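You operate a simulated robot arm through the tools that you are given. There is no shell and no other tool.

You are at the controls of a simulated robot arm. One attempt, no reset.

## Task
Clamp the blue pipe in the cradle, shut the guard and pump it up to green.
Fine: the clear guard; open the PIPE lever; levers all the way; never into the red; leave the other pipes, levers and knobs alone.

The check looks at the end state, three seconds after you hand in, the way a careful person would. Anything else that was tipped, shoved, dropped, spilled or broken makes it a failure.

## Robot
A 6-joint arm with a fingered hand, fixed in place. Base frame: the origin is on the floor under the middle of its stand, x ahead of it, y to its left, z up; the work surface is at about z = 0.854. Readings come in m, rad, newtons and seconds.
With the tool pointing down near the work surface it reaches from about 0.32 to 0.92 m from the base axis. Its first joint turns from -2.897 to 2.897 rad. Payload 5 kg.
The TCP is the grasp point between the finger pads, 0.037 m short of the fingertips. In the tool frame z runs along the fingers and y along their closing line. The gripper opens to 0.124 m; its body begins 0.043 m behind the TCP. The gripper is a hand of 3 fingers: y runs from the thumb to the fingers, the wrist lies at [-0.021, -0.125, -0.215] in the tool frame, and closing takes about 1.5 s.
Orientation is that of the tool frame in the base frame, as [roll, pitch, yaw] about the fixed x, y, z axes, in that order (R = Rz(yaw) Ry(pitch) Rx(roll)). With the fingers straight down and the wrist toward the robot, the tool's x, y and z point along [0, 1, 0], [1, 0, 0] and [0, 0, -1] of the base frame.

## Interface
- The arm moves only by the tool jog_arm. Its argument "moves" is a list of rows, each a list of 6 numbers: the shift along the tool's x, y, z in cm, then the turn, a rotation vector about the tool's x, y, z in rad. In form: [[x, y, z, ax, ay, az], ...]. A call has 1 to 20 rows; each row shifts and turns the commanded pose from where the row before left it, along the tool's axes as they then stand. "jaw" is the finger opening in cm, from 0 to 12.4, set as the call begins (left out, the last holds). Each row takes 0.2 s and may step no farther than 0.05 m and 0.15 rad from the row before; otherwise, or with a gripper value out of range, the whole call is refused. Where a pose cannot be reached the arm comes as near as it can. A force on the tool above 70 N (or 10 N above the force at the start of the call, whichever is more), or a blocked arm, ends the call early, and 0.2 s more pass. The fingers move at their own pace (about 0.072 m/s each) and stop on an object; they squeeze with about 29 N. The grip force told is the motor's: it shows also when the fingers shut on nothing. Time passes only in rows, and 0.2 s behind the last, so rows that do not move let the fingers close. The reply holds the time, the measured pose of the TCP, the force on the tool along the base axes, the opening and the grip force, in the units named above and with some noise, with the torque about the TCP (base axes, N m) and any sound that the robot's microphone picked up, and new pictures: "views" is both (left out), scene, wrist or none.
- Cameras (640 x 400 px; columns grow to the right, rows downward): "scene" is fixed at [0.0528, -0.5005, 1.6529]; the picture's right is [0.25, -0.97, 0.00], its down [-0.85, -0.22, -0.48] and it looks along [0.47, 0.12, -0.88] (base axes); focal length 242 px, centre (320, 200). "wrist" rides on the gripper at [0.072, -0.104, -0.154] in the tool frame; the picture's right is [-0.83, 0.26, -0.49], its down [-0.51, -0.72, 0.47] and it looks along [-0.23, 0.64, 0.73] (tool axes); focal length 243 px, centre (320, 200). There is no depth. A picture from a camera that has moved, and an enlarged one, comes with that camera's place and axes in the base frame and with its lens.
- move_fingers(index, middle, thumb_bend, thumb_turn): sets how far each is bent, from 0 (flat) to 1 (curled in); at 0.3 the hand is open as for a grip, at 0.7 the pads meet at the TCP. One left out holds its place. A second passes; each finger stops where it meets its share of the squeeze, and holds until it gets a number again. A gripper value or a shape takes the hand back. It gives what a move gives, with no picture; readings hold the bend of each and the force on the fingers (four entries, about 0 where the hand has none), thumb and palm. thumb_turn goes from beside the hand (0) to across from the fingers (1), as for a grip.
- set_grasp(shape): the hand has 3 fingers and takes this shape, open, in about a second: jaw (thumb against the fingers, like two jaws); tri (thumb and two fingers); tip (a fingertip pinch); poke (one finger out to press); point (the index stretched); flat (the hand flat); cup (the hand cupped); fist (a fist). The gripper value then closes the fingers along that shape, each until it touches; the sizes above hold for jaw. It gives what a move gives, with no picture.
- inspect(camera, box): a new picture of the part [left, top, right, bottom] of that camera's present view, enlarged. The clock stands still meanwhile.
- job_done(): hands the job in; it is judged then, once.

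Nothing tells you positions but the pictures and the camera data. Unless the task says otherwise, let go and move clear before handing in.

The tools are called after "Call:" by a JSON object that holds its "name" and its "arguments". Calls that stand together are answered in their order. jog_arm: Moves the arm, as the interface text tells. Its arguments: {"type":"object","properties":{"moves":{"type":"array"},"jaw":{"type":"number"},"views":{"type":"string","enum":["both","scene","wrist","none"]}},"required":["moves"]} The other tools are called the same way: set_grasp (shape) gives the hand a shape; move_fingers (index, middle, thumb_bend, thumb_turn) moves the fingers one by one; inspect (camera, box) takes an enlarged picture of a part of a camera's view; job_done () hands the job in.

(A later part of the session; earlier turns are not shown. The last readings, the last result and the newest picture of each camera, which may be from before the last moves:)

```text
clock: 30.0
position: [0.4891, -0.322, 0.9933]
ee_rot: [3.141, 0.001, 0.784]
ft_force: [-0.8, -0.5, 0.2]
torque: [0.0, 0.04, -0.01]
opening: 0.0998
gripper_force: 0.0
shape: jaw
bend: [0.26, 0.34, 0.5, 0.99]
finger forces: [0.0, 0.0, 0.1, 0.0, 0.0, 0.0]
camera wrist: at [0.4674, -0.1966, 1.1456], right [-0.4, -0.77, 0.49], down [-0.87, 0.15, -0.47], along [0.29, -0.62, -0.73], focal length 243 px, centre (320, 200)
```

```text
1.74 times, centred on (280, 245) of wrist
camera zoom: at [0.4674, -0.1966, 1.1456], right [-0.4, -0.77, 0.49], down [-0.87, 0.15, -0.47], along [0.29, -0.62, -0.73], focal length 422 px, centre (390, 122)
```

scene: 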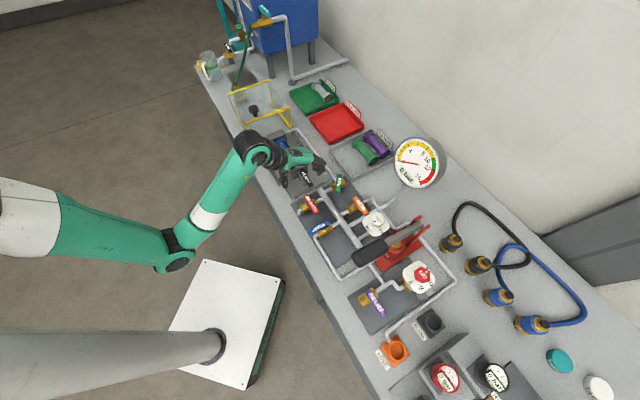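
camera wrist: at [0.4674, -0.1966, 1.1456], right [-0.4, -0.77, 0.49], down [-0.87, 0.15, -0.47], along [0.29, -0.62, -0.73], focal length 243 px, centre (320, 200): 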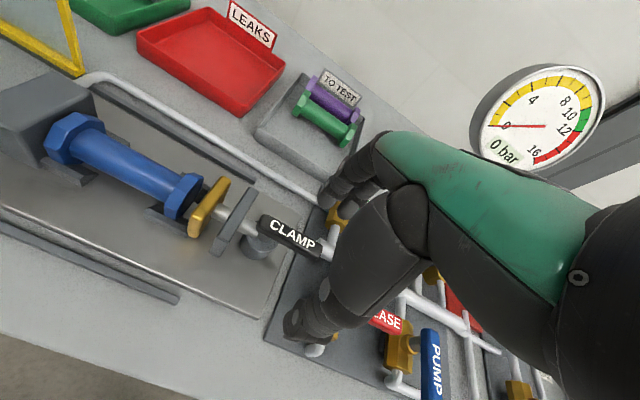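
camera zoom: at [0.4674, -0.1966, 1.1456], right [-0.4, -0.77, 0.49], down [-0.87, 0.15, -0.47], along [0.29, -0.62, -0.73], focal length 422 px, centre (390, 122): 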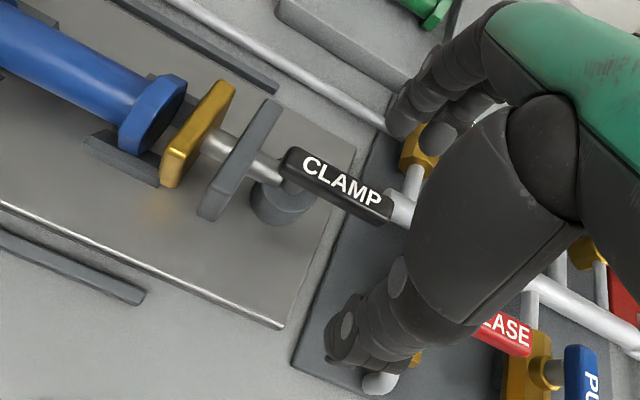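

The jaws are on either side of the CLAMP lever. Lowering to lever height.

Call:
{"name": "jog_arm", "arguments": {"moves": [[0, 0, 3.5, 0, 0, 0], [0, 0, 2.0, 0, 0, 0], [0, 0, 1.0, 0, 0, 0], [0, 0, 0, 0, 0, 0]]}}

Call:
{"name": "inspect", "arguments": {"camera": "scene", "box": [275, 125, 355, 205]}}

Call:
{"name": "inspect", "arguments": {"camera": "wrist", "box": [160, 130, 400, 360]}}

```text
clock: 31.0
position: [0.4885, -0.3204, 0.9273]
ee_rot: [-3.141, 0.0, 0.785]
ft_force: [-0.3, -0.7, 0.5]
torque: [0.01, -0.01, -0.01]
opening: 0.0998
gripper_force: 0.1
shape: jaw
bend: [0.26, 0.34, 0.5, 0.99]
finger forces: [0.0, 0.1, 0.0, 0.0, 0.1, 0.0]
camera wrist: at [0.468, -0.1967, 1.08], right [-0.4, -0.77, 0.49], down [-0.87, 0.15, -0.47], along [0.29, -0.62, -0.73], focal length 243 px, centre (320, 200)
```

scene: 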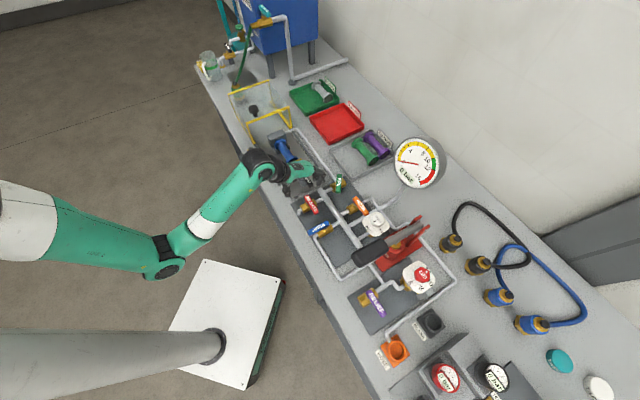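
wrist: 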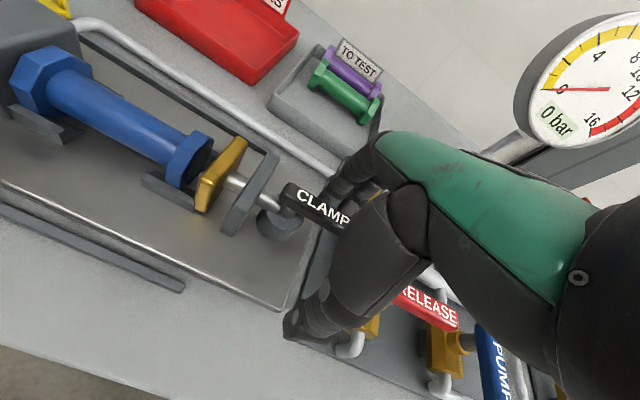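

```text
5.00 times, centred on (315, 165) of scene
camera zoom: at [0.0528, -0.5005, 1.6529], right [0.25, -0.97, 0.0], down [-0.85, -0.22, -0.48], along [0.47, 0.12, -0.88], focal length 1208 px, centre (345, 375)
```

zoom: 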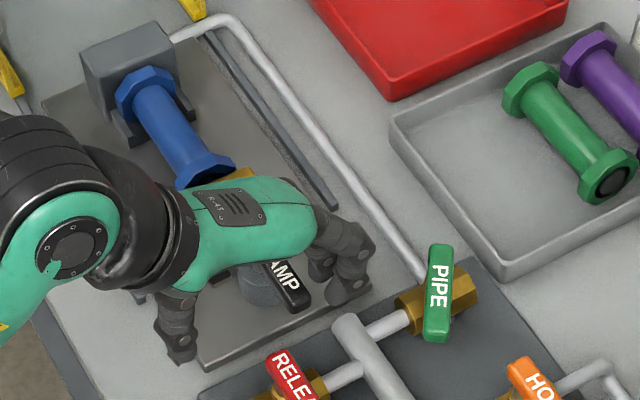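

```text
1.74 times, centred on (280, 245) of wrist
camera zoom: at [0.468, -0.1967, 1.08], right [-0.4, -0.77, 0.49], down [-0.87, 0.15, -0.47], along [0.29, -0.62, -0.73], focal length 422 px, centre (390, 122)
```

zoom: 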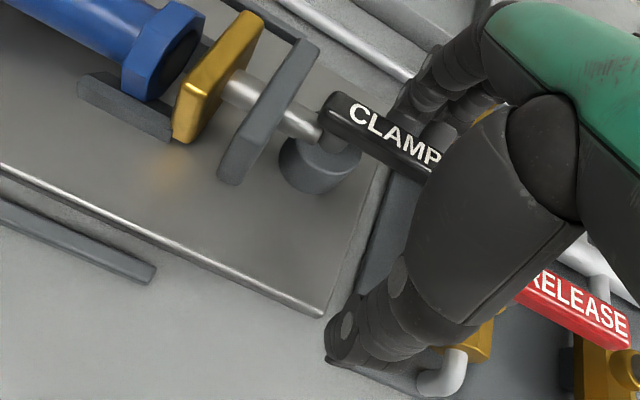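

No contact yet. I'll pull gently toward the robot so the fingers meet the lever, watching the force.

Call:
{"name": "jog_arm", "arguments": {"moves": [[0, -1.0, 0, 0, 0, 0], [0, -0.7, 0, 0, 0, 0], [0, 0, 0, 0, 0, 0]], "views": "none"}}

Call:
{"name": "inspect", "arguments": {"camera": "scene", "box": [275, 125, 355, 205]}}

Call:
{"name": "inspect", "arguments": {"camera": "wrist", "box": [200, 130, 400, 330]}}

```text
clock: 31.8
position: [0.4762, -0.3106, 0.9276]
ee_rot: [3.14, 0.001, 0.785]
ft_force: [1.6, -2.2, 0.0]
torque: [0.01, 0.0, -0.05]
opening: 0.1001
gripper_force: 0.0
shape: jaw
bend: [0.26, 0.34, 0.5, 0.99]
finger forces: [2.0, 0.0, 0.1, 0.0, 0.1, 0.0]
```

```text
5.00 times, centred on (315, 165) of scene
camera zoom: at [0.0528, -0.5005, 1.6529], right [0.25, -0.97, 0.0], down [-0.85, -0.22, -0.48], along [0.47, 0.12, -0.88], focal length 1208 px, centre (345, 375)
```

zoom: 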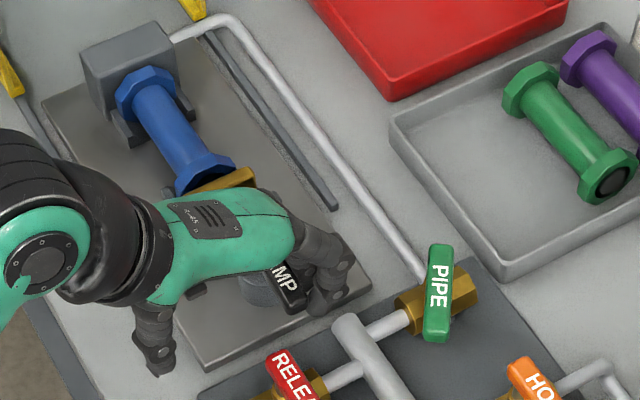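

```text
2.00 times, centred on (300, 230) of wrist
camera zoom: at [0.4555, -0.1849, 1.0798], right [-0.4, -0.77, 0.49], down [-0.87, 0.15, -0.47], along [0.29, -0.62, -0.73], focal length 485 px, centre (360, 140)
```

zoom: 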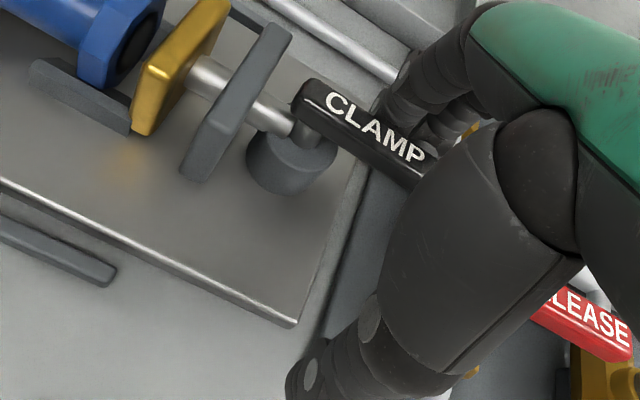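

Call:
{"name": "jog_arm", "arguments": {"moves": [[0, -0.5, 0, 0, 0, 0], [0, 0, 0, 0, 0, 0]], "views": "none"}}

Call:
{"name": "inspect", "arguments": {"camera": "wrist", "box": [200, 130, 400, 330]}}

```text
clock: 32.4
position: [0.4721, -0.3061, 0.926]
ee_rot: [-3.14, 0.0, 0.786]
ft_force: [-0.1, -2.4, 0.5]
torque: [0.01, -0.03, -0.08]
opening: 0.1001
gripper_force: 0.2
shape: jaw
bend: [0.26, 0.34, 0.5, 0.99]
finger forces: [1.5, 0.0, 0.0, 0.1, 0.1, 0.1]
```

```text
2.00 times, centred on (300, 230) of wrist
camera zoom: at [0.4526, -0.1813, 1.08], right [-0.4, -0.77, 0.49], down [-0.87, 0.15, -0.47], along [0.29, -0.62, -0.73], focal length 485 px, centre (360, 140)
```

zoom: 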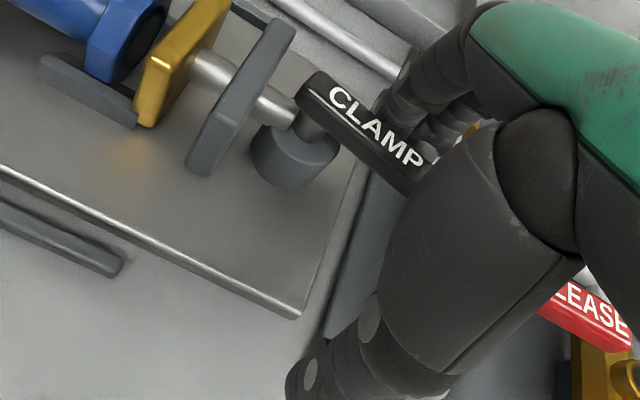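

The lever is turning with only about 2 N, so this is the right direction. I'll continue along its arc.

Call:
{"name": "jog_arm", "arguments": {"moves": [[-0.29, -1.31, 0, 0, 0, 0], [0.23, -1.04, 0, 0, 0, 0], [0.5, -0.93, 0, 0, 0, 0], [0, 0, 0, 0, 0, 0]]}}

Call:
{"name": "inspect", "arguments": {"camera": "wrist", "box": [160, 130, 400, 330]}}

Call:
{"name": "inspect", "arguments": {"camera": "scene", "box": [265, 125, 345, 205]}}

```text
clock: 33.4
position: [0.454, -0.278, 0.9279]
ee_rot: [-3.141, 0.0, 0.786]
ft_force: [0.1, 0.3, -0.9]
torque: [0.0, 0.0, 0.0]
opening: 0.1001
gripper_force: 0.0
shape: jaw
bend: [0.26, 0.34, 0.5, 0.99]
finger forces: [0.0, 0.1, 0.1, 0.0, 0.0, 0.0]
camera wrist: at [0.4329, -0.154, 1.0802], right [-0.4, -0.77, 0.49], down [-0.87, 0.15, -0.47], along [0.29, -0.62, -0.73], focal length 243 px, centre (320, 200)
```

scene: 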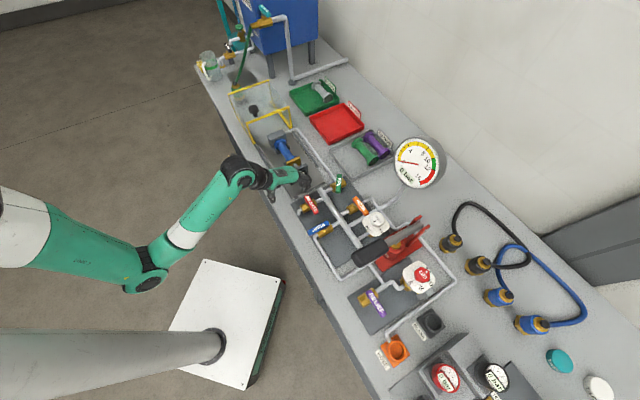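
wrist: 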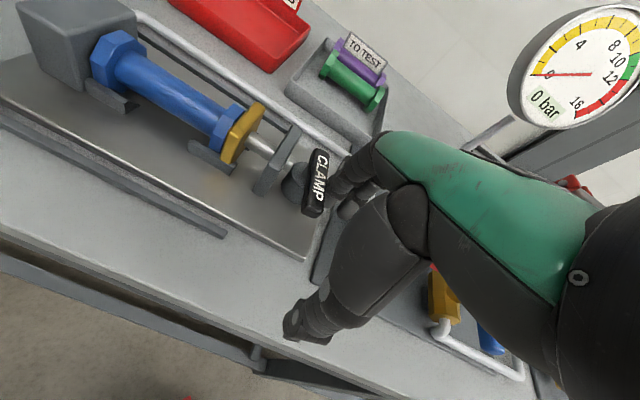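

```text
2.00 times, centred on (280, 230) of wrist
camera zoom: at [0.4329, -0.154, 1.0802], right [-0.4, -0.77, 0.49], down [-0.87, 0.15, -0.47], along [0.29, -0.62, -0.73], focal length 485 px, centre (400, 140)
```

zoom: 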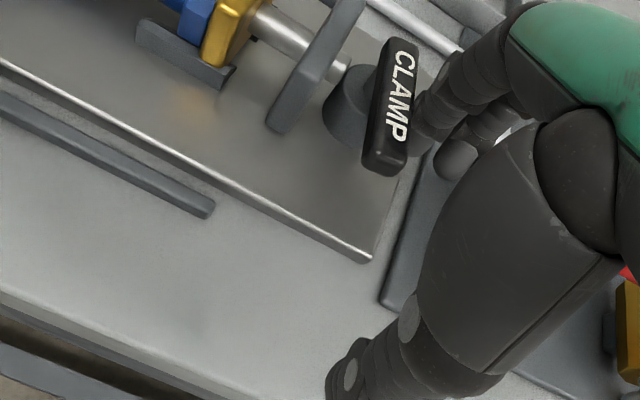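

```text
5.00 times, centred on (305, 165) of scene
camera zoom: at [0.0528, -0.5005, 1.6529], right [0.25, -0.97, 0.0], down [-0.85, -0.22, -0.48], along [0.47, 0.12, -0.88], focal length 1208 px, centre (395, 375)
```

zoom: 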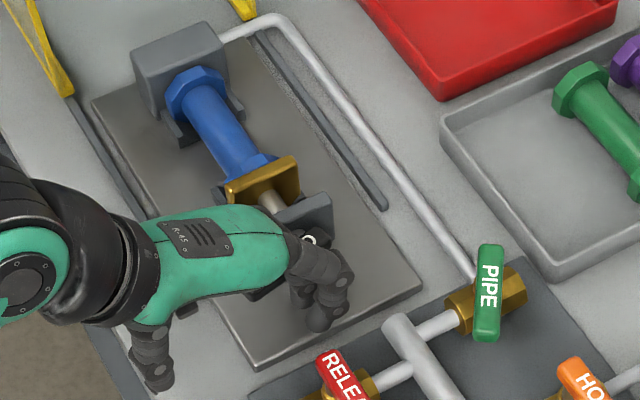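

The lever is about 60° round and the gold plate has advanced onto the pipe. I'll finish the arc to the stop.

Call:
{"name": "jog_arm", "arguments": {"moves": [[0.45, -0.79, 0, 0, 0, 0], [0.9, -0.57, 0, 0, 0, 0], [0, 0, 0, 0, 0, 0]], "views": "none"}}

Call:
{"name": "inspect", "arguments": {"camera": "wrist", "box": [160, 130, 400, 330]}}

```text
clock: 34.2
position: [0.4524, -0.2603, 0.9265]
ee_rot: [3.14, 0.001, 0.784]
ft_force: [-5.7, -13.6, -3.6]
torque: [0.03, 0.23, -0.89]
opening: 0.1001
gripper_force: 0.0
shape: jaw
bend: [0.25, 0.34, 0.5, 0.99]
finger forces: [12.5, 0.1, 0.0, 0.0, 0.0, 0.1]
```

```text
2.00 times, centred on (280, 230) of wrist
camera zoom: at [0.4322, -0.1364, 1.0801], right [-0.4, -0.77, 0.49], down [-0.87, 0.15, -0.47], along [0.29, -0.62, -0.73], focal length 485 px, centre (400, 140)
```

zoom: 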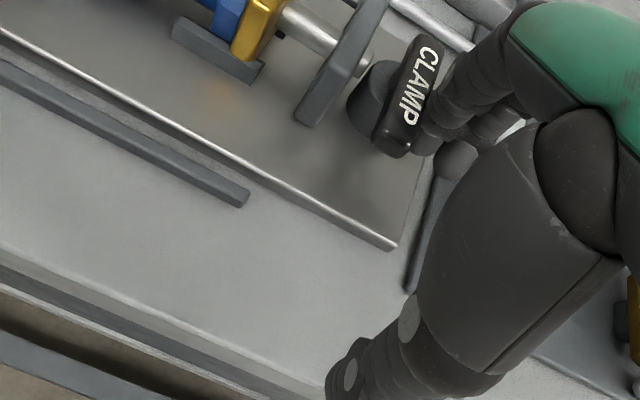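

Call:
{"name": "jog_arm", "arguments": {"moves": [[0.6, -0.3, 0, 0, 0, 0], [0, 0, 0, 0, 0, 0]], "views": "none"}}

Call:
{"name": "inspect", "arguments": {"camera": "wrist", "box": [160, 130, 400, 330]}}

Call:
{"name": "inspect", "arguments": {"camera": "scene", "box": [265, 125, 345, 205]}}

```text
clock: 34.8
position: [0.4544, -0.2552, 0.9271]
ee_rot: [3.14, 0.002, 0.782]
ft_force: [-14.4, -24.9, -3.7]
torque: [0.06, 0.32, -1.88]
opening: 0.1006
gripper_force: 0.1
shape: jaw
bend: [0.24, 0.34, 0.5, 0.99]
finger forces: [29.1, 0.1, 0.0, 0.0, 0.0, 0.1]
```

```text
2.00 times, centred on (280, 230) of wrist
camera zoom: at [0.434, -0.1302, 1.0803], right [-0.4, -0.77, 0.49], down [-0.87, 0.15, -0.47], along [0.29, -0.62, -0.73], focal length 485 px, centre (400, 140)
```

zoom: 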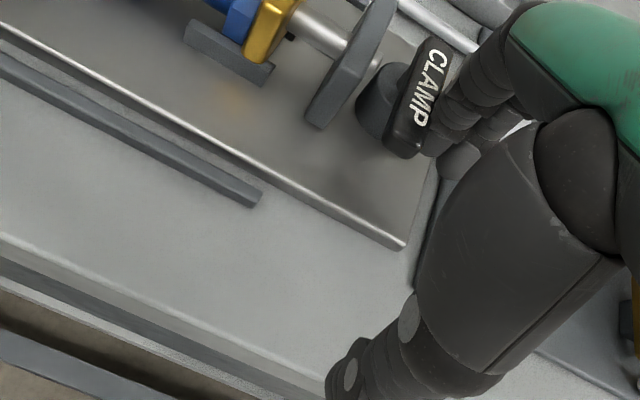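

```text
5.00 times, centred on (305, 165) of scene
camera zoom: at [0.0528, -0.5005, 1.6529], right [0.25, -0.97, 0.0], down [-0.85, -0.22, -0.48], along [0.47, 0.12, -0.88], focal length 1208 px, centre (395, 375)
```

zoom: 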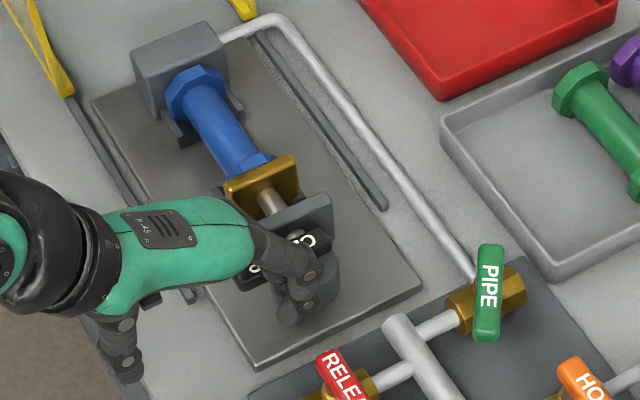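

The lever now measures at a full 90° (s≈0.161 at both ends) and it's hard against its stop. I'll back off, rise, and check that the clamp holds.

Call:
{"name": "jog_arm", "arguments": {"moves": [[-1.2, 0.2, 0, 0, 0, 0], [-0.8, 0, 0, 0, 0, 0], [0, 0, -3.5, 0, 0, 0], [0, 0, -4.5, 0, 0, 0], [0, 0, -4.0, 0, 0, 0], [0, 0, 0, 0, 0, 0]]}}

Call:
{"name": "inspect", "arguments": {"camera": "wrist", "box": [120, 100, 400, 340]}}

Call:
{"name": "inspect", "arguments": {"camera": "scene", "box": [255, 115, 355, 215]}}

```text
clock: 36.2
position: [0.4437, -0.2689, 1.0494]
ee_rot: [-3.142, 0.0, 0.786]
ft_force: [-0.7, -0.4, 0.4]
torque: [0.01, 0.03, 0.0]
opening: 0.1
gripper_force: 0.0
shape: jaw
bend: [0.26, 0.34, 0.5, 0.99]
finger forces: [0.0, 0.0, 0.1, 0.0, 0.0, 0.1]
camera wrist: at [0.4221, -0.1439, 1.2017], right [-0.4, -0.77, 0.49], down [-0.87, 0.15, -0.47], along [0.29, -0.62, -0.73], focal length 243 px, centre (320, 200)
```

scene: 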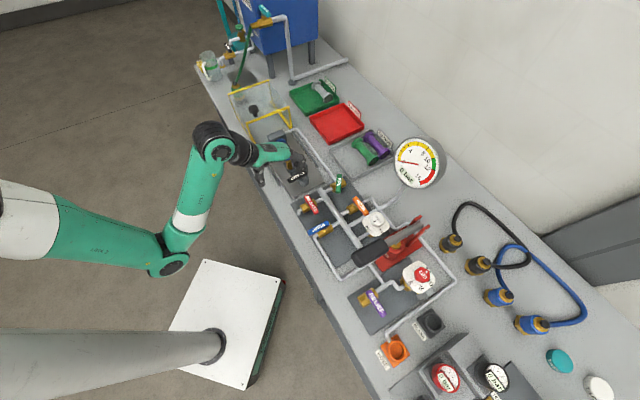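
wrist: 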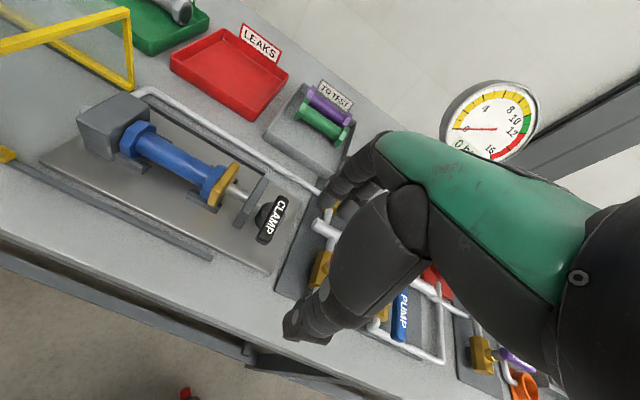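

```text
1.67 times, centred on (260, 220) of wrist
camera zoom: at [0.4221, -0.1439, 1.2017], right [-0.4, -0.77, 0.49], down [-0.87, 0.15, -0.47], along [0.29, -0.62, -0.73], focal length 404 px, centre (420, 167)
```

zoom: 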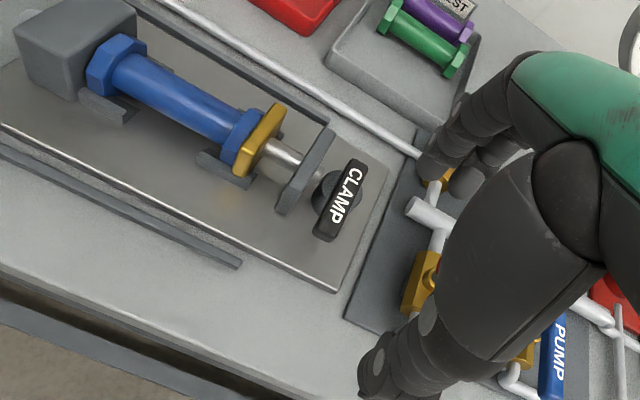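

```text
4.00 times, centred on (305, 165) of scene
camera zoom: at [0.0528, -0.5005, 1.6529], right [0.25, -0.97, 0.0], down [-0.85, -0.22, -0.48], along [0.47, 0.12, -0.88], focal length 966 px, centre (380, 340)
```

zoom: 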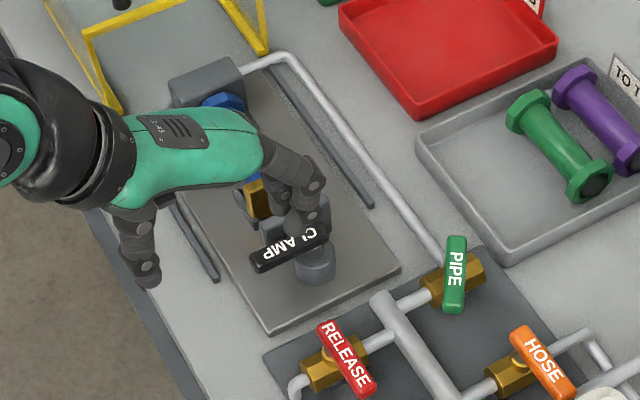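

The clamp holds, with its lever fully across and the plate against the pipe. Next is the guard, so I'm moving above its black knob.

Call:
{"name": "jog_arm", "arguments": {"moves": [[0, 0, -3.5, 0, 0, 0], [0, 0, -3.0, 0, 0, 0], [4.0, 0.65, 0, 0, 0, 0], [4.0, 0.65, 0, 0, 0, 0], [4.0, 0.65, 0, 0, 0, 0], [4.0, 0.65, 0, 0, 0, 0], [4.0, 0.65, 0, 0, 0, 0], [4.0, 0.65, 0, 0, 0, 0], [4.0, 0.65, 0, 0, 0, 0], [0, 0, 0, 0, 0, 0]]}}

Call:
{"name": "inspect", "arguments": {"camera": "scene", "box": [215, 70, 335, 170]}}

Call:
{"name": "inspect", "arguments": {"camera": "wrist", "box": [80, 100, 400, 400]}}

```text
clock: 38.4
position: [0.6738, -0.1041, 1.1052]
ee_rot: [-3.141, 0.0, 0.785]
ft_force: [0.3, 0.4, -0.2]
torque: [0.02, -0.03, -0.01]
opening: 0.1
gripper_force: 0.1
shape: jaw
bend: [0.26, 0.34, 0.5, 0.99]
finger forces: [0.1, 0.0, 0.1, 0.0, 0.0, 0.0]
out of reach, approached as far as the arm can: row 2
camera wrist: at [0.6532, 0.0203, 1.2579], right [-0.4, -0.77, 0.49], down [-0.87, 0.15, -0.47], along [0.29, -0.62, -0.73], focal length 243 px, centre (320, 200)
```

scene: 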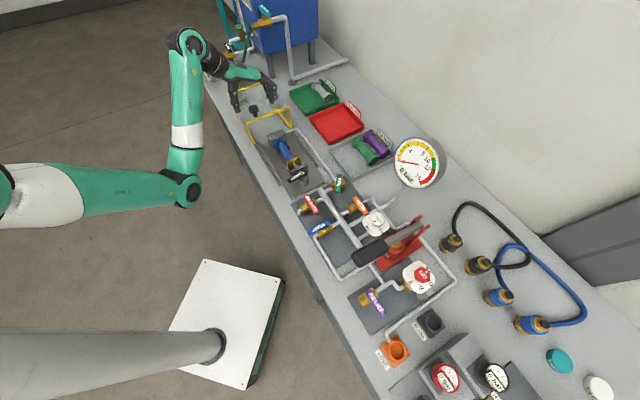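
wrist: 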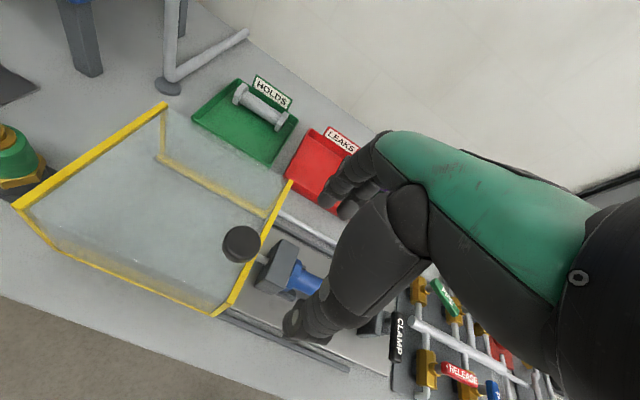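

```text
4.00 times, centred on (275, 120) of scene
camera zoom: at [0.0528, -0.5005, 1.6529], right [0.25, -0.97, 0.0], down [-0.85, -0.22, -0.48], along [0.47, 0.12, -0.88], focal length 966 px, centre (500, 520)
```

zoom: 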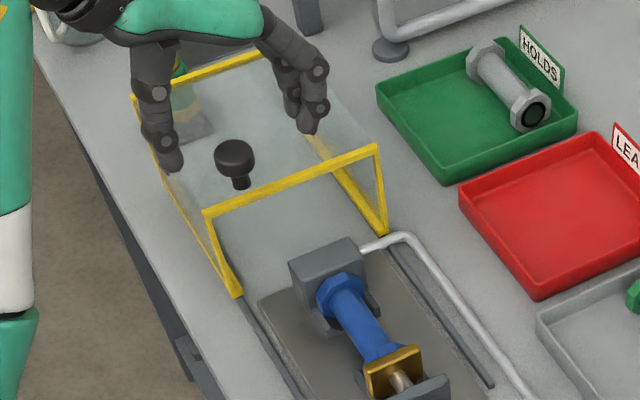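

```text
1.33 times, centred on (240, 250) of wrist
camera zoom: at [0.6532, 0.0203, 1.2579], right [-0.4, -0.77, 0.49], down [-0.87, 0.15, -0.47], along [0.29, -0.62, -0.73], focal length 324 px, centre (427, 133)
```

zoom: 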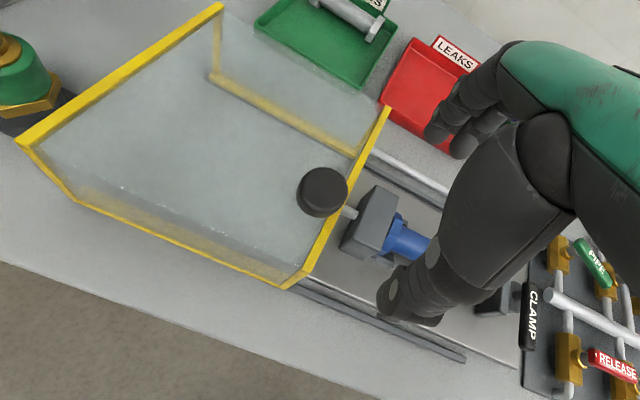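

The guard knob is at about s=0.464, n=0.557, with its top near z=1.01. I'll centre over it and come down around it.

Call:
{"name": "jog_arm", "arguments": {"moves": [[3.35, 0.35, 0, 0, 0, 0], [3.35, 0.35, 0, 0, 0, 0], [0, 0, 3.0, 0, 0, 0], [0, 0, 2.5, 0, 0, 0], [0, 0, 0, 0, 0, 0]], "jaw": 8}}

Call:
{"name": "inspect", "arguments": {"camera": "scene", "box": [215, 70, 295, 150]}}

Call:
{"name": "inspect", "arguments": {"camera": "wrist", "box": [180, 140, 420, 340]}}

```text
clock: 39.6
position: [0.7256, -0.0625, 1.0522]
ee_rot: [-3.14, -0.001, 0.786]
ft_force: [0.3, -0.2, -0.2]
torque: [0.0, 0.03, 0.0]
opening: 0.0803
gripper_force: 0.1
shape: jaw
bend: [0.28, 0.39, 0.62, 1.0]
finger forces: [0.1, 0.0, 0.0, 0.0, 0.0, 0.0]
camera wrist: at [0.7054, 0.0619, 1.2039], right [-0.4, -0.77, 0.49], down [-0.87, 0.15, -0.47], along [0.29, -0.62, -0.73], focal length 243 px, centre (320, 200)
```

scene: 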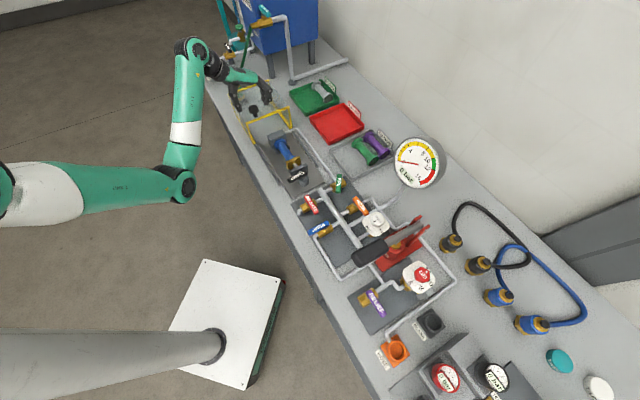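
wrist: 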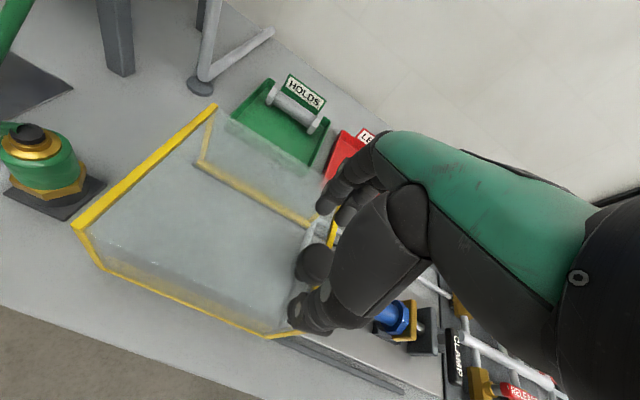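

```text
5.00 times, centred on (255, 110) of scene
camera zoom: at [0.0528, -0.5005, 1.6529], right [0.25, -0.97, 0.0], down [-0.85, -0.22, -0.48], along [0.47, 0.12, -0.88], focal length 1208 px, centre (645, 650)
```

zoom: 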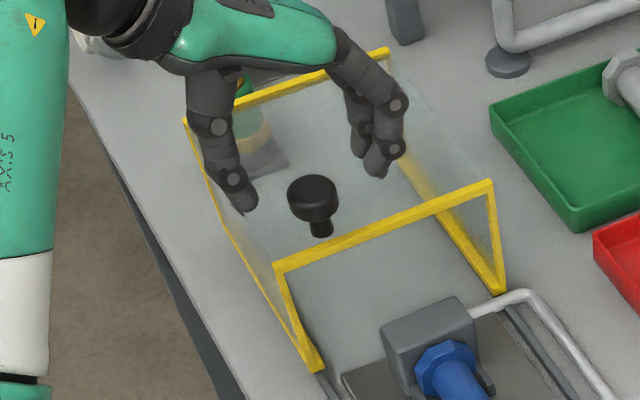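

```text
2.00 times, centred on (300, 240) of wrist
camera zoom: at [0.7054, 0.0619, 1.2039], right [-0.4, -0.77, 0.49], down [-0.87, 0.15, -0.47], along [0.29, -0.62, -0.73], focal length 485 px, centre (360, 120)
```

zoom: 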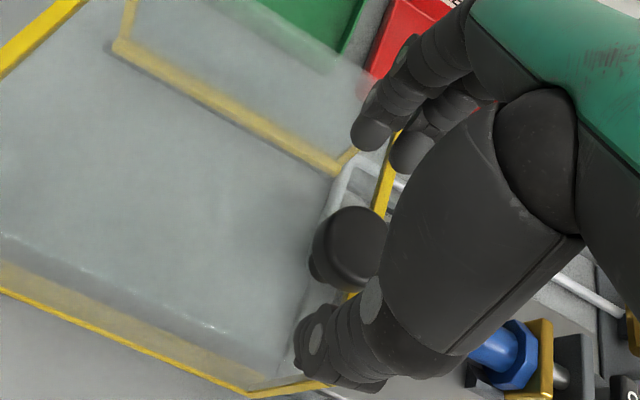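

Call:
{"name": "jog_arm", "arguments": {"moves": [[0, 0, 2.0, 0, 0, 0], [0, 0, 1.2, 0, 0, 0], [0, 0, 0, 0, 0, 0]], "views": "none"}}

Call:
{"name": "inspect", "arguments": {"camera": "scene", "box": [215, 70, 295, 150]}}

```text
clock: 40.4
position: [0.7269, -0.0636, 1.0189]
ee_rot: [3.14, 0.0, 0.785]
ft_force: [0.1, 0.4, -0.2]
torque: [0.03, 0.04, -0.01]
opening: 0.0805
gripper_force: 0.1
shape: jaw
bend: [0.28, 0.39, 0.62, 1.0]
finger forces: [0.0, 0.0, 0.1, 0.1, 0.1, 0.1]
```

```text
5.00 times, centred on (255, 110) of scene
camera zoom: at [0.0528, -0.5005, 1.6529], right [0.25, -0.97, 0.0], down [-0.85, -0.22, -0.48], along [0.47, 0.12, -0.88], focal length 1208 px, centre (645, 650)
```

zoom: 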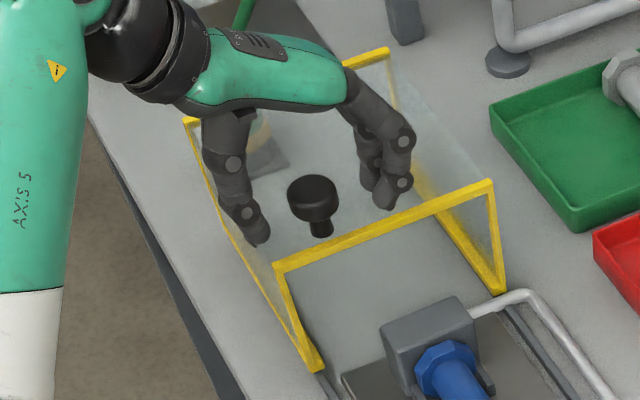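

The knob is between the thumb and fingers with nothing touching, so I'll close on it.

Call:
{"name": "jog_arm", "arguments": {"moves": [[0, 0, 0, 0, 0, 0], [0, 0, 0, 0, 0, 0], [0, 0, 0, 0, 0, 0], [0, 0, 0, 0, 0, 0], [0, 0, 0, 0, 0, 0]], "jaw": 0}}

Call:
{"name": "inspect", "arguments": {"camera": "scene", "box": [215, 70, 295, 150]}}

```text
clock: 41.6
position: [0.7278, -0.0631, 1.0174]
ee_rot: [-3.14, 0.002, 0.786]
ft_force: [-1.9, 2.0, -10.4]
torque: [-0.15, -0.06, 0.02]
opening: 0.0192
gripper_force: 29.1
shape: jaw
bend: [0.71, 0.71, 0.75, 1.0]
finger forces: [14.0, 7.9, 0.0, 0.0, 22.9, 0.1]
camera wrist: at [0.7066, 0.062, 1.1708], right [-0.4, -0.77, 0.49], down [-0.87, 0.15, -0.47], along [0.29, -0.62, -0.73], focal length 243 px, centre (320, 200)
```

scene: 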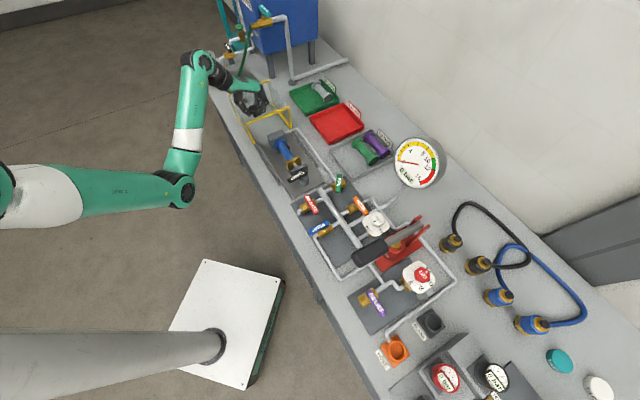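
wrist: 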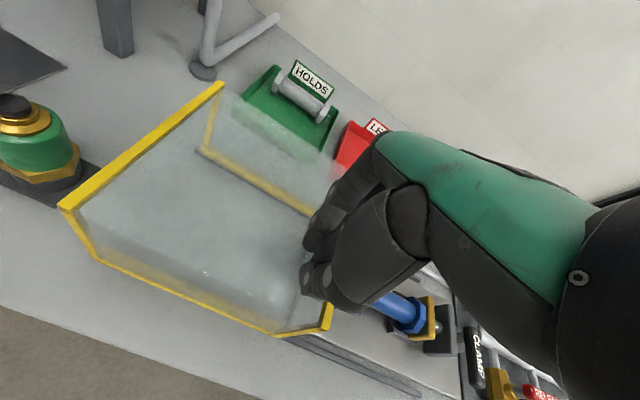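

```text
5.00 times, centred on (255, 110) of scene
camera zoom: at [0.0528, -0.5005, 1.6529], right [0.25, -0.97, 0.0], down [-0.85, -0.22, -0.48], along [0.47, 0.12, -0.88], focal length 1208 px, centre (645, 650)
```

zoom: 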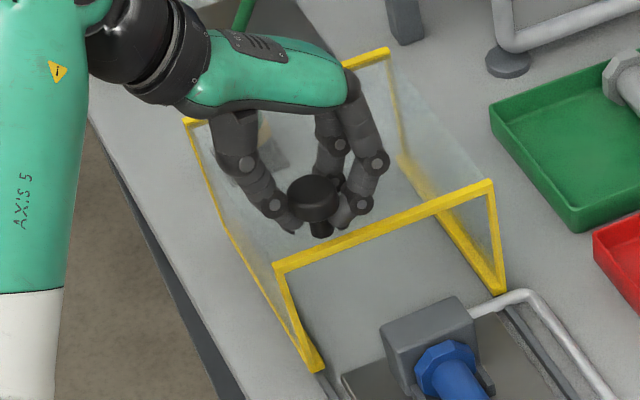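

The fingers have closed on the stem under the cap and are pulling up slightly, at about 10 N. I'll ease down 2 mm, then start sliding.

Call:
{"name": "jog_arm", "arguments": {"moves": [[0, 0, 0.2, 0, 0, 0], [0, 0, 0, 0, 0, 0]], "views": "none"}}

```text
clock: 42.2
position: [0.7272, -0.0628, 1.0192]
ee_rot: [3.14, 0.0, 0.787]
ft_force: [-3.3, 1.3, -3.7]
torque: [-0.11, 0.01, -0.02]
opening: 0.0197
gripper_force: 28.9
shape: jaw
bend: [0.71, 0.71, 0.76, 1.0]
finger forces: [12.8, 8.5, 0.0, 0.1, 21.6, 0.0]
```

Call:
{"name": "jog_arm", "arguments": {"moves": [[-0.5, 0, 0, 0, 0, 0], [-1.0, 0, 0, 0, 0, 0], [-1.5, 0, 0, 0, 0, 0], [0, 0, 0, 0, 0, 0]], "views": "scene"}}

Call:
{"name": "inspect", "arguments": {"camera": "scene", "box": [215, 70, 315, 170]}}

```text
clock: 43.2
position: [0.7047, -0.083, 1.0168]
ee_rot: [3.14, -0.002, 0.786]
ft_force: [0.0, -0.4, -5.9]
torque: [-0.2, -0.04, 0.02]
opening: 0.0192
gripper_force: 28.9
shape: jaw
bend: [0.71, 0.71, 0.76, 1.0]
finger forces: [14.2, 9.8, 0.0, 0.0, 21.2, 0.0]
```

scene: 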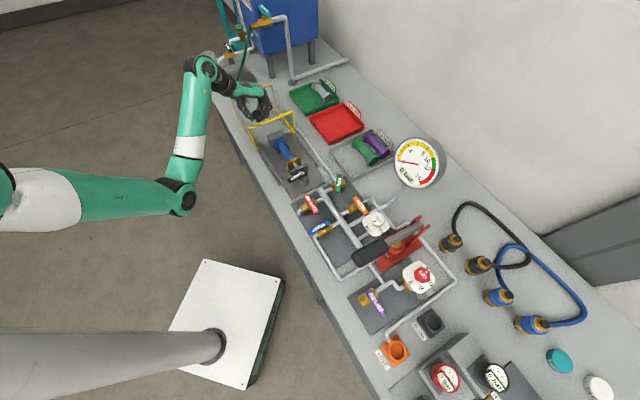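

```text
4.00 times, centred on (265, 120) of scene
camera zoom: at [0.0528, -0.5005, 1.6529], right [0.25, -0.97, 0.0], down [-0.85, -0.22, -0.48], along [0.47, 0.12, -0.88], focal length 966 px, centre (540, 520)
```

zoom: 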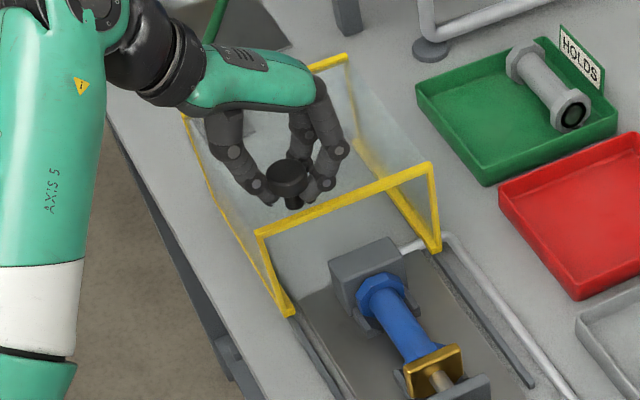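

The guard slides freely with low force. Continuing toward shut.

Call:
{"name": "jog_arm", "arguments": {"moves": [[-2, 0, 0, 0, 0, 0], [-2, 0, 0, 0, 0, 0], [-2, 0, 0, 0, 0, 0], [-2, 0, 0, 0, 0, 0], [0, 0, 0, 0, 0, 0]], "views": "scene"}}

Call:
{"name": "inspect", "arguments": {"camera": "scene", "box": [225, 80, 335, 190]}}

```text
clock: 44.4
position: [0.6484, -0.1413, 1.0168]
ee_rot: [3.141, 0.001, 0.786]
ft_force: [-2.6, 2.1, -0.7]
torque: [-0.14, 0.03, -0.02]
opening: 0.0196
gripper_force: 29.1
shape: jaw
bend: [0.71, 0.71, 0.76, 1.0]
finger forces: [12.4, 10.4, 0.1, 0.0, 21.3, 0.1]
```

scene: 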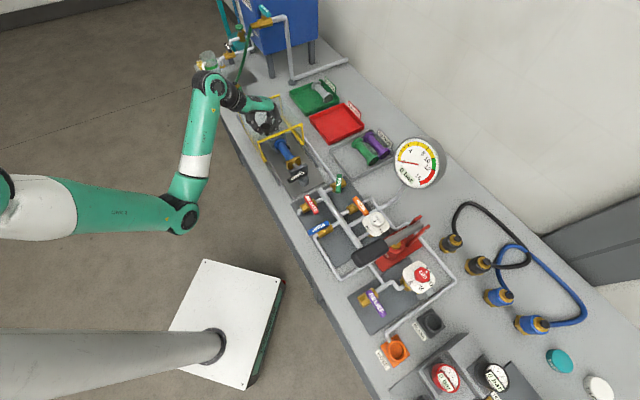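

```text
3.64 times, centred on (280, 135) of scene
camera zoom: at [0.0528, -0.5005, 1.6529], right [0.25, -0.97, 0.0], down [-0.85, -0.22, -0.48], along [0.47, 0.12, -0.88], focal length 879 px, centre (466, 436)
```

zoom: 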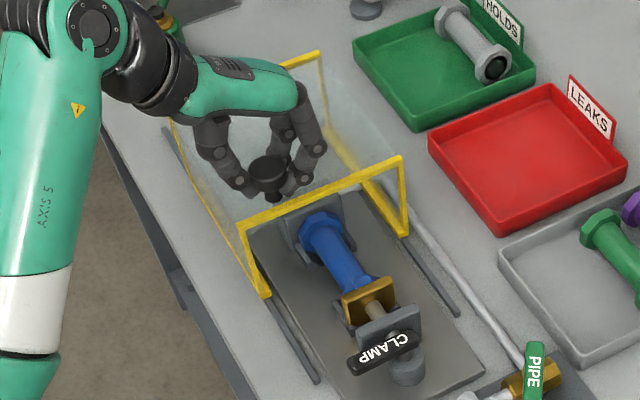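

Call:
{"name": "jog_arm", "arguments": {"moves": [[-2, 0, 0, 0, 0, 0], [-2, 0, 0, 0, 0, 0], [-2, 0, 0, 0, 0, 0], [-2, 0, 0, 0, 0, 0], [-1.5, 0, 0, 0, 0, 0], [0, 0, 0, 0, 0, 0]], "views": "scene"}}

Call:
{"name": "inspect", "arguments": {"camera": "scene", "box": [235, 90, 345, 200]}}

```text
clock: 45.8
position: [0.5806, -0.2085, 1.0178]
ee_rot: [-3.138, 0.002, 0.785]
ft_force: [0.5, -1.7, -14.7]
torque: [-0.27, -0.09, 0.04]
opening: 0.0192
gripper_force: 28.6
shape: jaw
bend: [0.71, 0.71, 0.76, 1.0]
finger forces: [16.5, 10.8, 0.0, 0.1, 22.6, 0.0]
```

scene: 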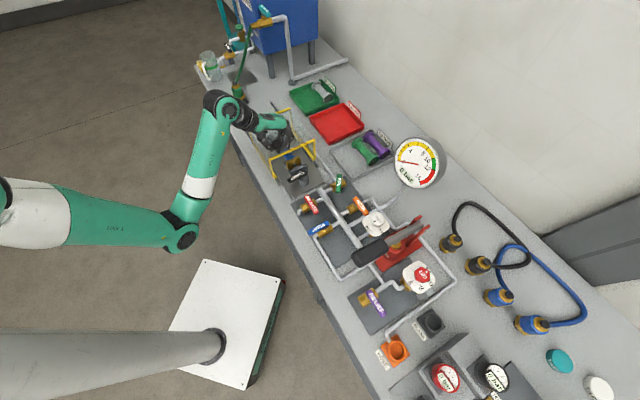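

```text
3.64 times, centred on (290, 145) of scene
camera zoom: at [0.0528, -0.5005, 1.6529], right [0.25, -0.97, 0.0], down [-0.85, -0.22, -0.48], along [0.47, 0.12, -0.88], focal length 879 px, centre (429, 400)
```

zoom: 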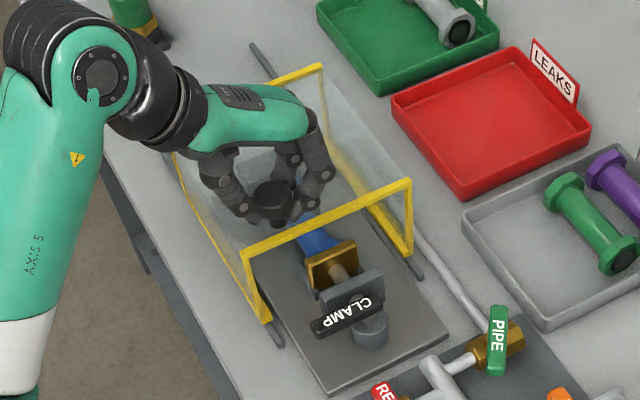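

About 3.5 cm is left. I'll relieve the upward pull first, then finish in small steps until the stop.

Call:
{"name": "jog_arm", "arguments": {"moves": [[0, 0, 0.25, 0, 0, 0], [-1.0, 0, 0, 0, 0, 0], [-1.0, 0, 0, 0, 0, 0], [-0.5, 0, 0, 0, 0, 0], [0, 0, 0, 0, 0, 0]], "views": "scene"}}

Call:
{"name": "inspect", "arguments": {"camera": "scene", "box": [235, 90, 345, 200]}}

```text
clock: 47.0
position: [0.5646, -0.2249, 1.0158]
ee_rot: [3.14, -0.001, 0.787]
ft_force: [7.2, 4.4, 0.5]
torque: [-0.1, -0.08, 0.01]
opening: 0.0199
gripper_force: 29.7
shape: jaw
bend: [0.71, 0.71, 0.76, 1.0]
finger forces: [16.3, 10.5, 0.0, 0.1, 21.1, 0.1]
```

scene: 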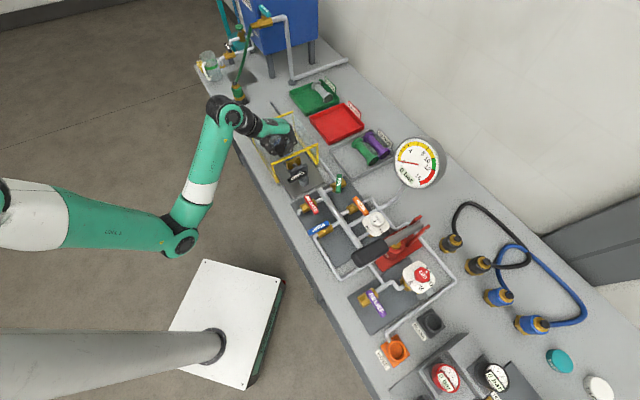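

```text
3.64 times, centred on (290, 145) of scene
camera zoom: at [0.0528, -0.5005, 1.6529], right [0.25, -0.97, 0.0], down [-0.85, -0.22, -0.48], along [0.47, 0.12, -0.88], focal length 879 px, centre (429, 400)
```

zoom: 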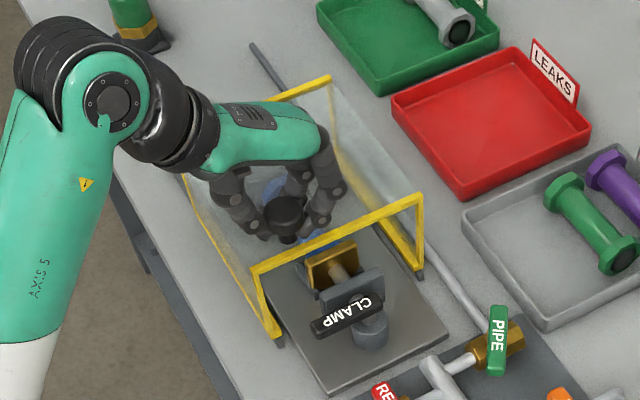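

Call:
{"name": "jog_arm", "arguments": {"moves": [[-0.5, 0, 0, 0, 0, 0], [0, 0, 0, 0, 0, 0]], "views": "none"}}

Call:
{"name": "inspect", "arguments": {"camera": "scene", "box": [235, 90, 345, 200]}}

```text
clock: 47.6
position: [0.5632, -0.2259, 1.0174]
ee_rot: [3.139, -0.005, 0.788]
ft_force: [24.3, 24.7, 3.2]
torque: [0.24, -0.33, 0.21]
opening: 0.0203
gripper_force: 28.8
shape: jaw
bend: [0.71, 0.71, 0.77, 1.0]
finger forces: [28.4, 7.1, 0.1, 0.2, 21.4, 0.1]
```

```text
3.64 times, centred on (290, 145) of scene
camera zoom: at [0.0528, -0.5005, 1.6529], right [0.25, -0.97, 0.0], down [-0.85, -0.22, -0.48], along [0.47, 0.12, -0.88], focal length 879 px, centre (429, 400)
```

zoom: 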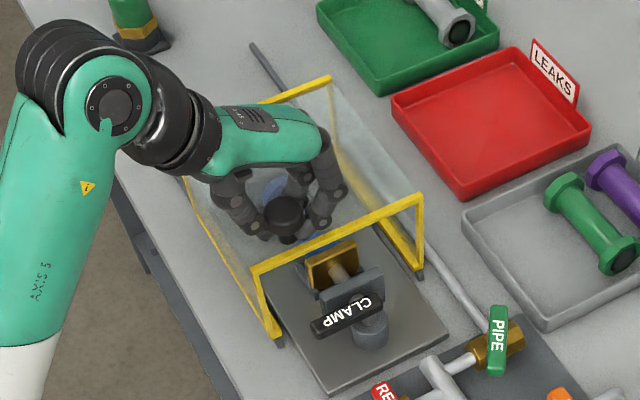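

It's firmly against the stop at 35 N with no further motion, and both corners sit at the rail ends. I'll relax, release the knob and rise.

Call:
{"name": "jog_arm", "arguments": {"moves": [[0.45, 0, 0, 0, 0, 0], [0, 0, 0, 0, 0, 0]], "views": "none"}}

Call:
{"name": "jog_arm", "arguments": {"moves": [[0, 0, 0, 0, 0, 0], [0, 0, 0, 0, 0, 0], [0, 0, 0, 0, 0, 0], [0, 0, 0, 0, 0, 0], [0, 0, -3.5, 0, 0, 0], [0, 0, -4.0, 0, 0, 0], [0, 0, 0, 0, 0, 0]], "jaw": 8.5}}

Call:
{"name": "inspect", "arguments": {"camera": "scene", "box": [235, 90, 345, 200]}}

Call:
{"name": "inspect", "arguments": {"camera": "wrist", "box": [80, 120, 400, 400]}}

```text
clock: 48.2
position: [0.5623, -0.2251, 1.0149]
ee_rot: [-3.142, 0.001, 0.785]
ft_force: [10.3, 9.9, 5.5]
torque: [-0.06, -0.16, 0.09]
opening: 0.0205
gripper_force: 29.1
shape: jaw
bend: [0.71, 0.71, 0.77, 1.0]
finger forces: [19.1, 10.3, 0.0, 0.0, 20.2, 0.1]
```

```text
clock: 49.8
position: [0.5627, -0.2251, 1.091]
ee_rot: [3.141, 0.0, 0.784]
ft_force: [-0.2, 0.6, -0.5]
torque: [0.0, 0.0, -0.01]
opening: 0.0844
gripper_force: 0.1
shape: jaw
bend: [0.27, 0.38, 0.6, 0.99]
finger forces: [0.0, 0.1, 0.0, 0.0, 0.0, 0.0]
camera wrist: at [0.5415, -0.1013, 1.2439], right [-0.4, -0.77, 0.49], down [-0.87, 0.15, -0.47], along [0.29, -0.62, -0.73], focal length 243 px, centre (320, 200)
```

scene: 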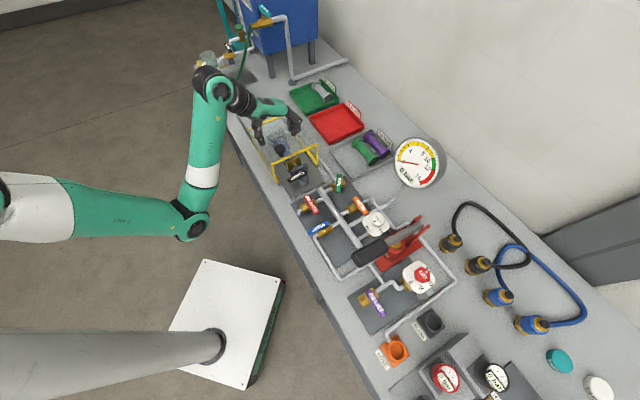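
wrist: 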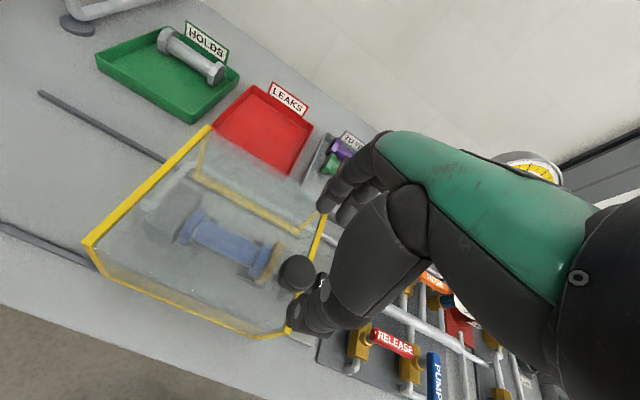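

```text
3.64 times, centred on (290, 145) of scene
camera zoom: at [0.0528, -0.5005, 1.6529], right [0.25, -0.97, 0.0], down [-0.85, -0.22, -0.48], along [0.47, 0.12, -0.88], focal length 879 px, centre (429, 400)
```

zoom: 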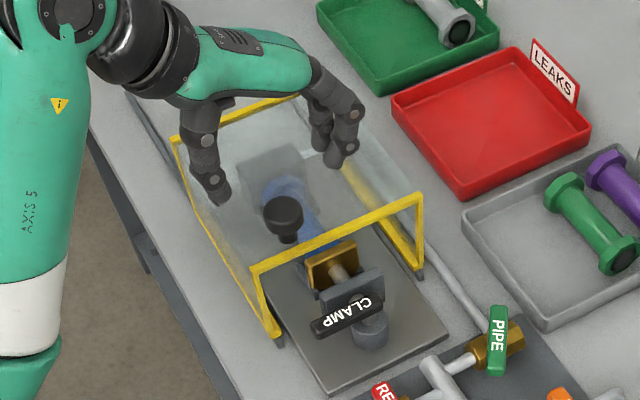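

```text
1.43 times, centred on (240, 260) of wrist
camera zoom: at [0.5415, -0.1013, 1.2439], right [-0.4, -0.77, 0.49], down [-0.87, 0.15, -0.47], along [0.29, -0.62, -0.73], focal length 347 px, centre (434, 114)
```

zoom: 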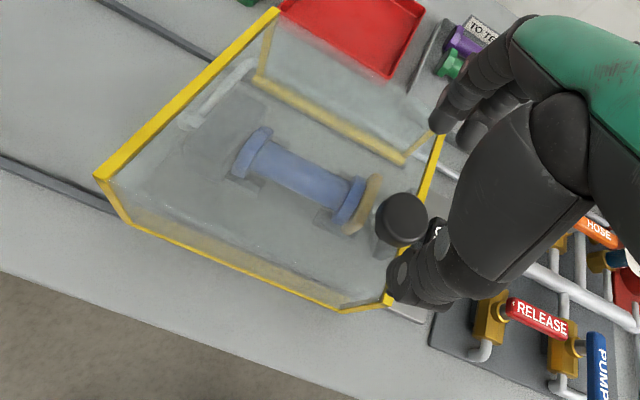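

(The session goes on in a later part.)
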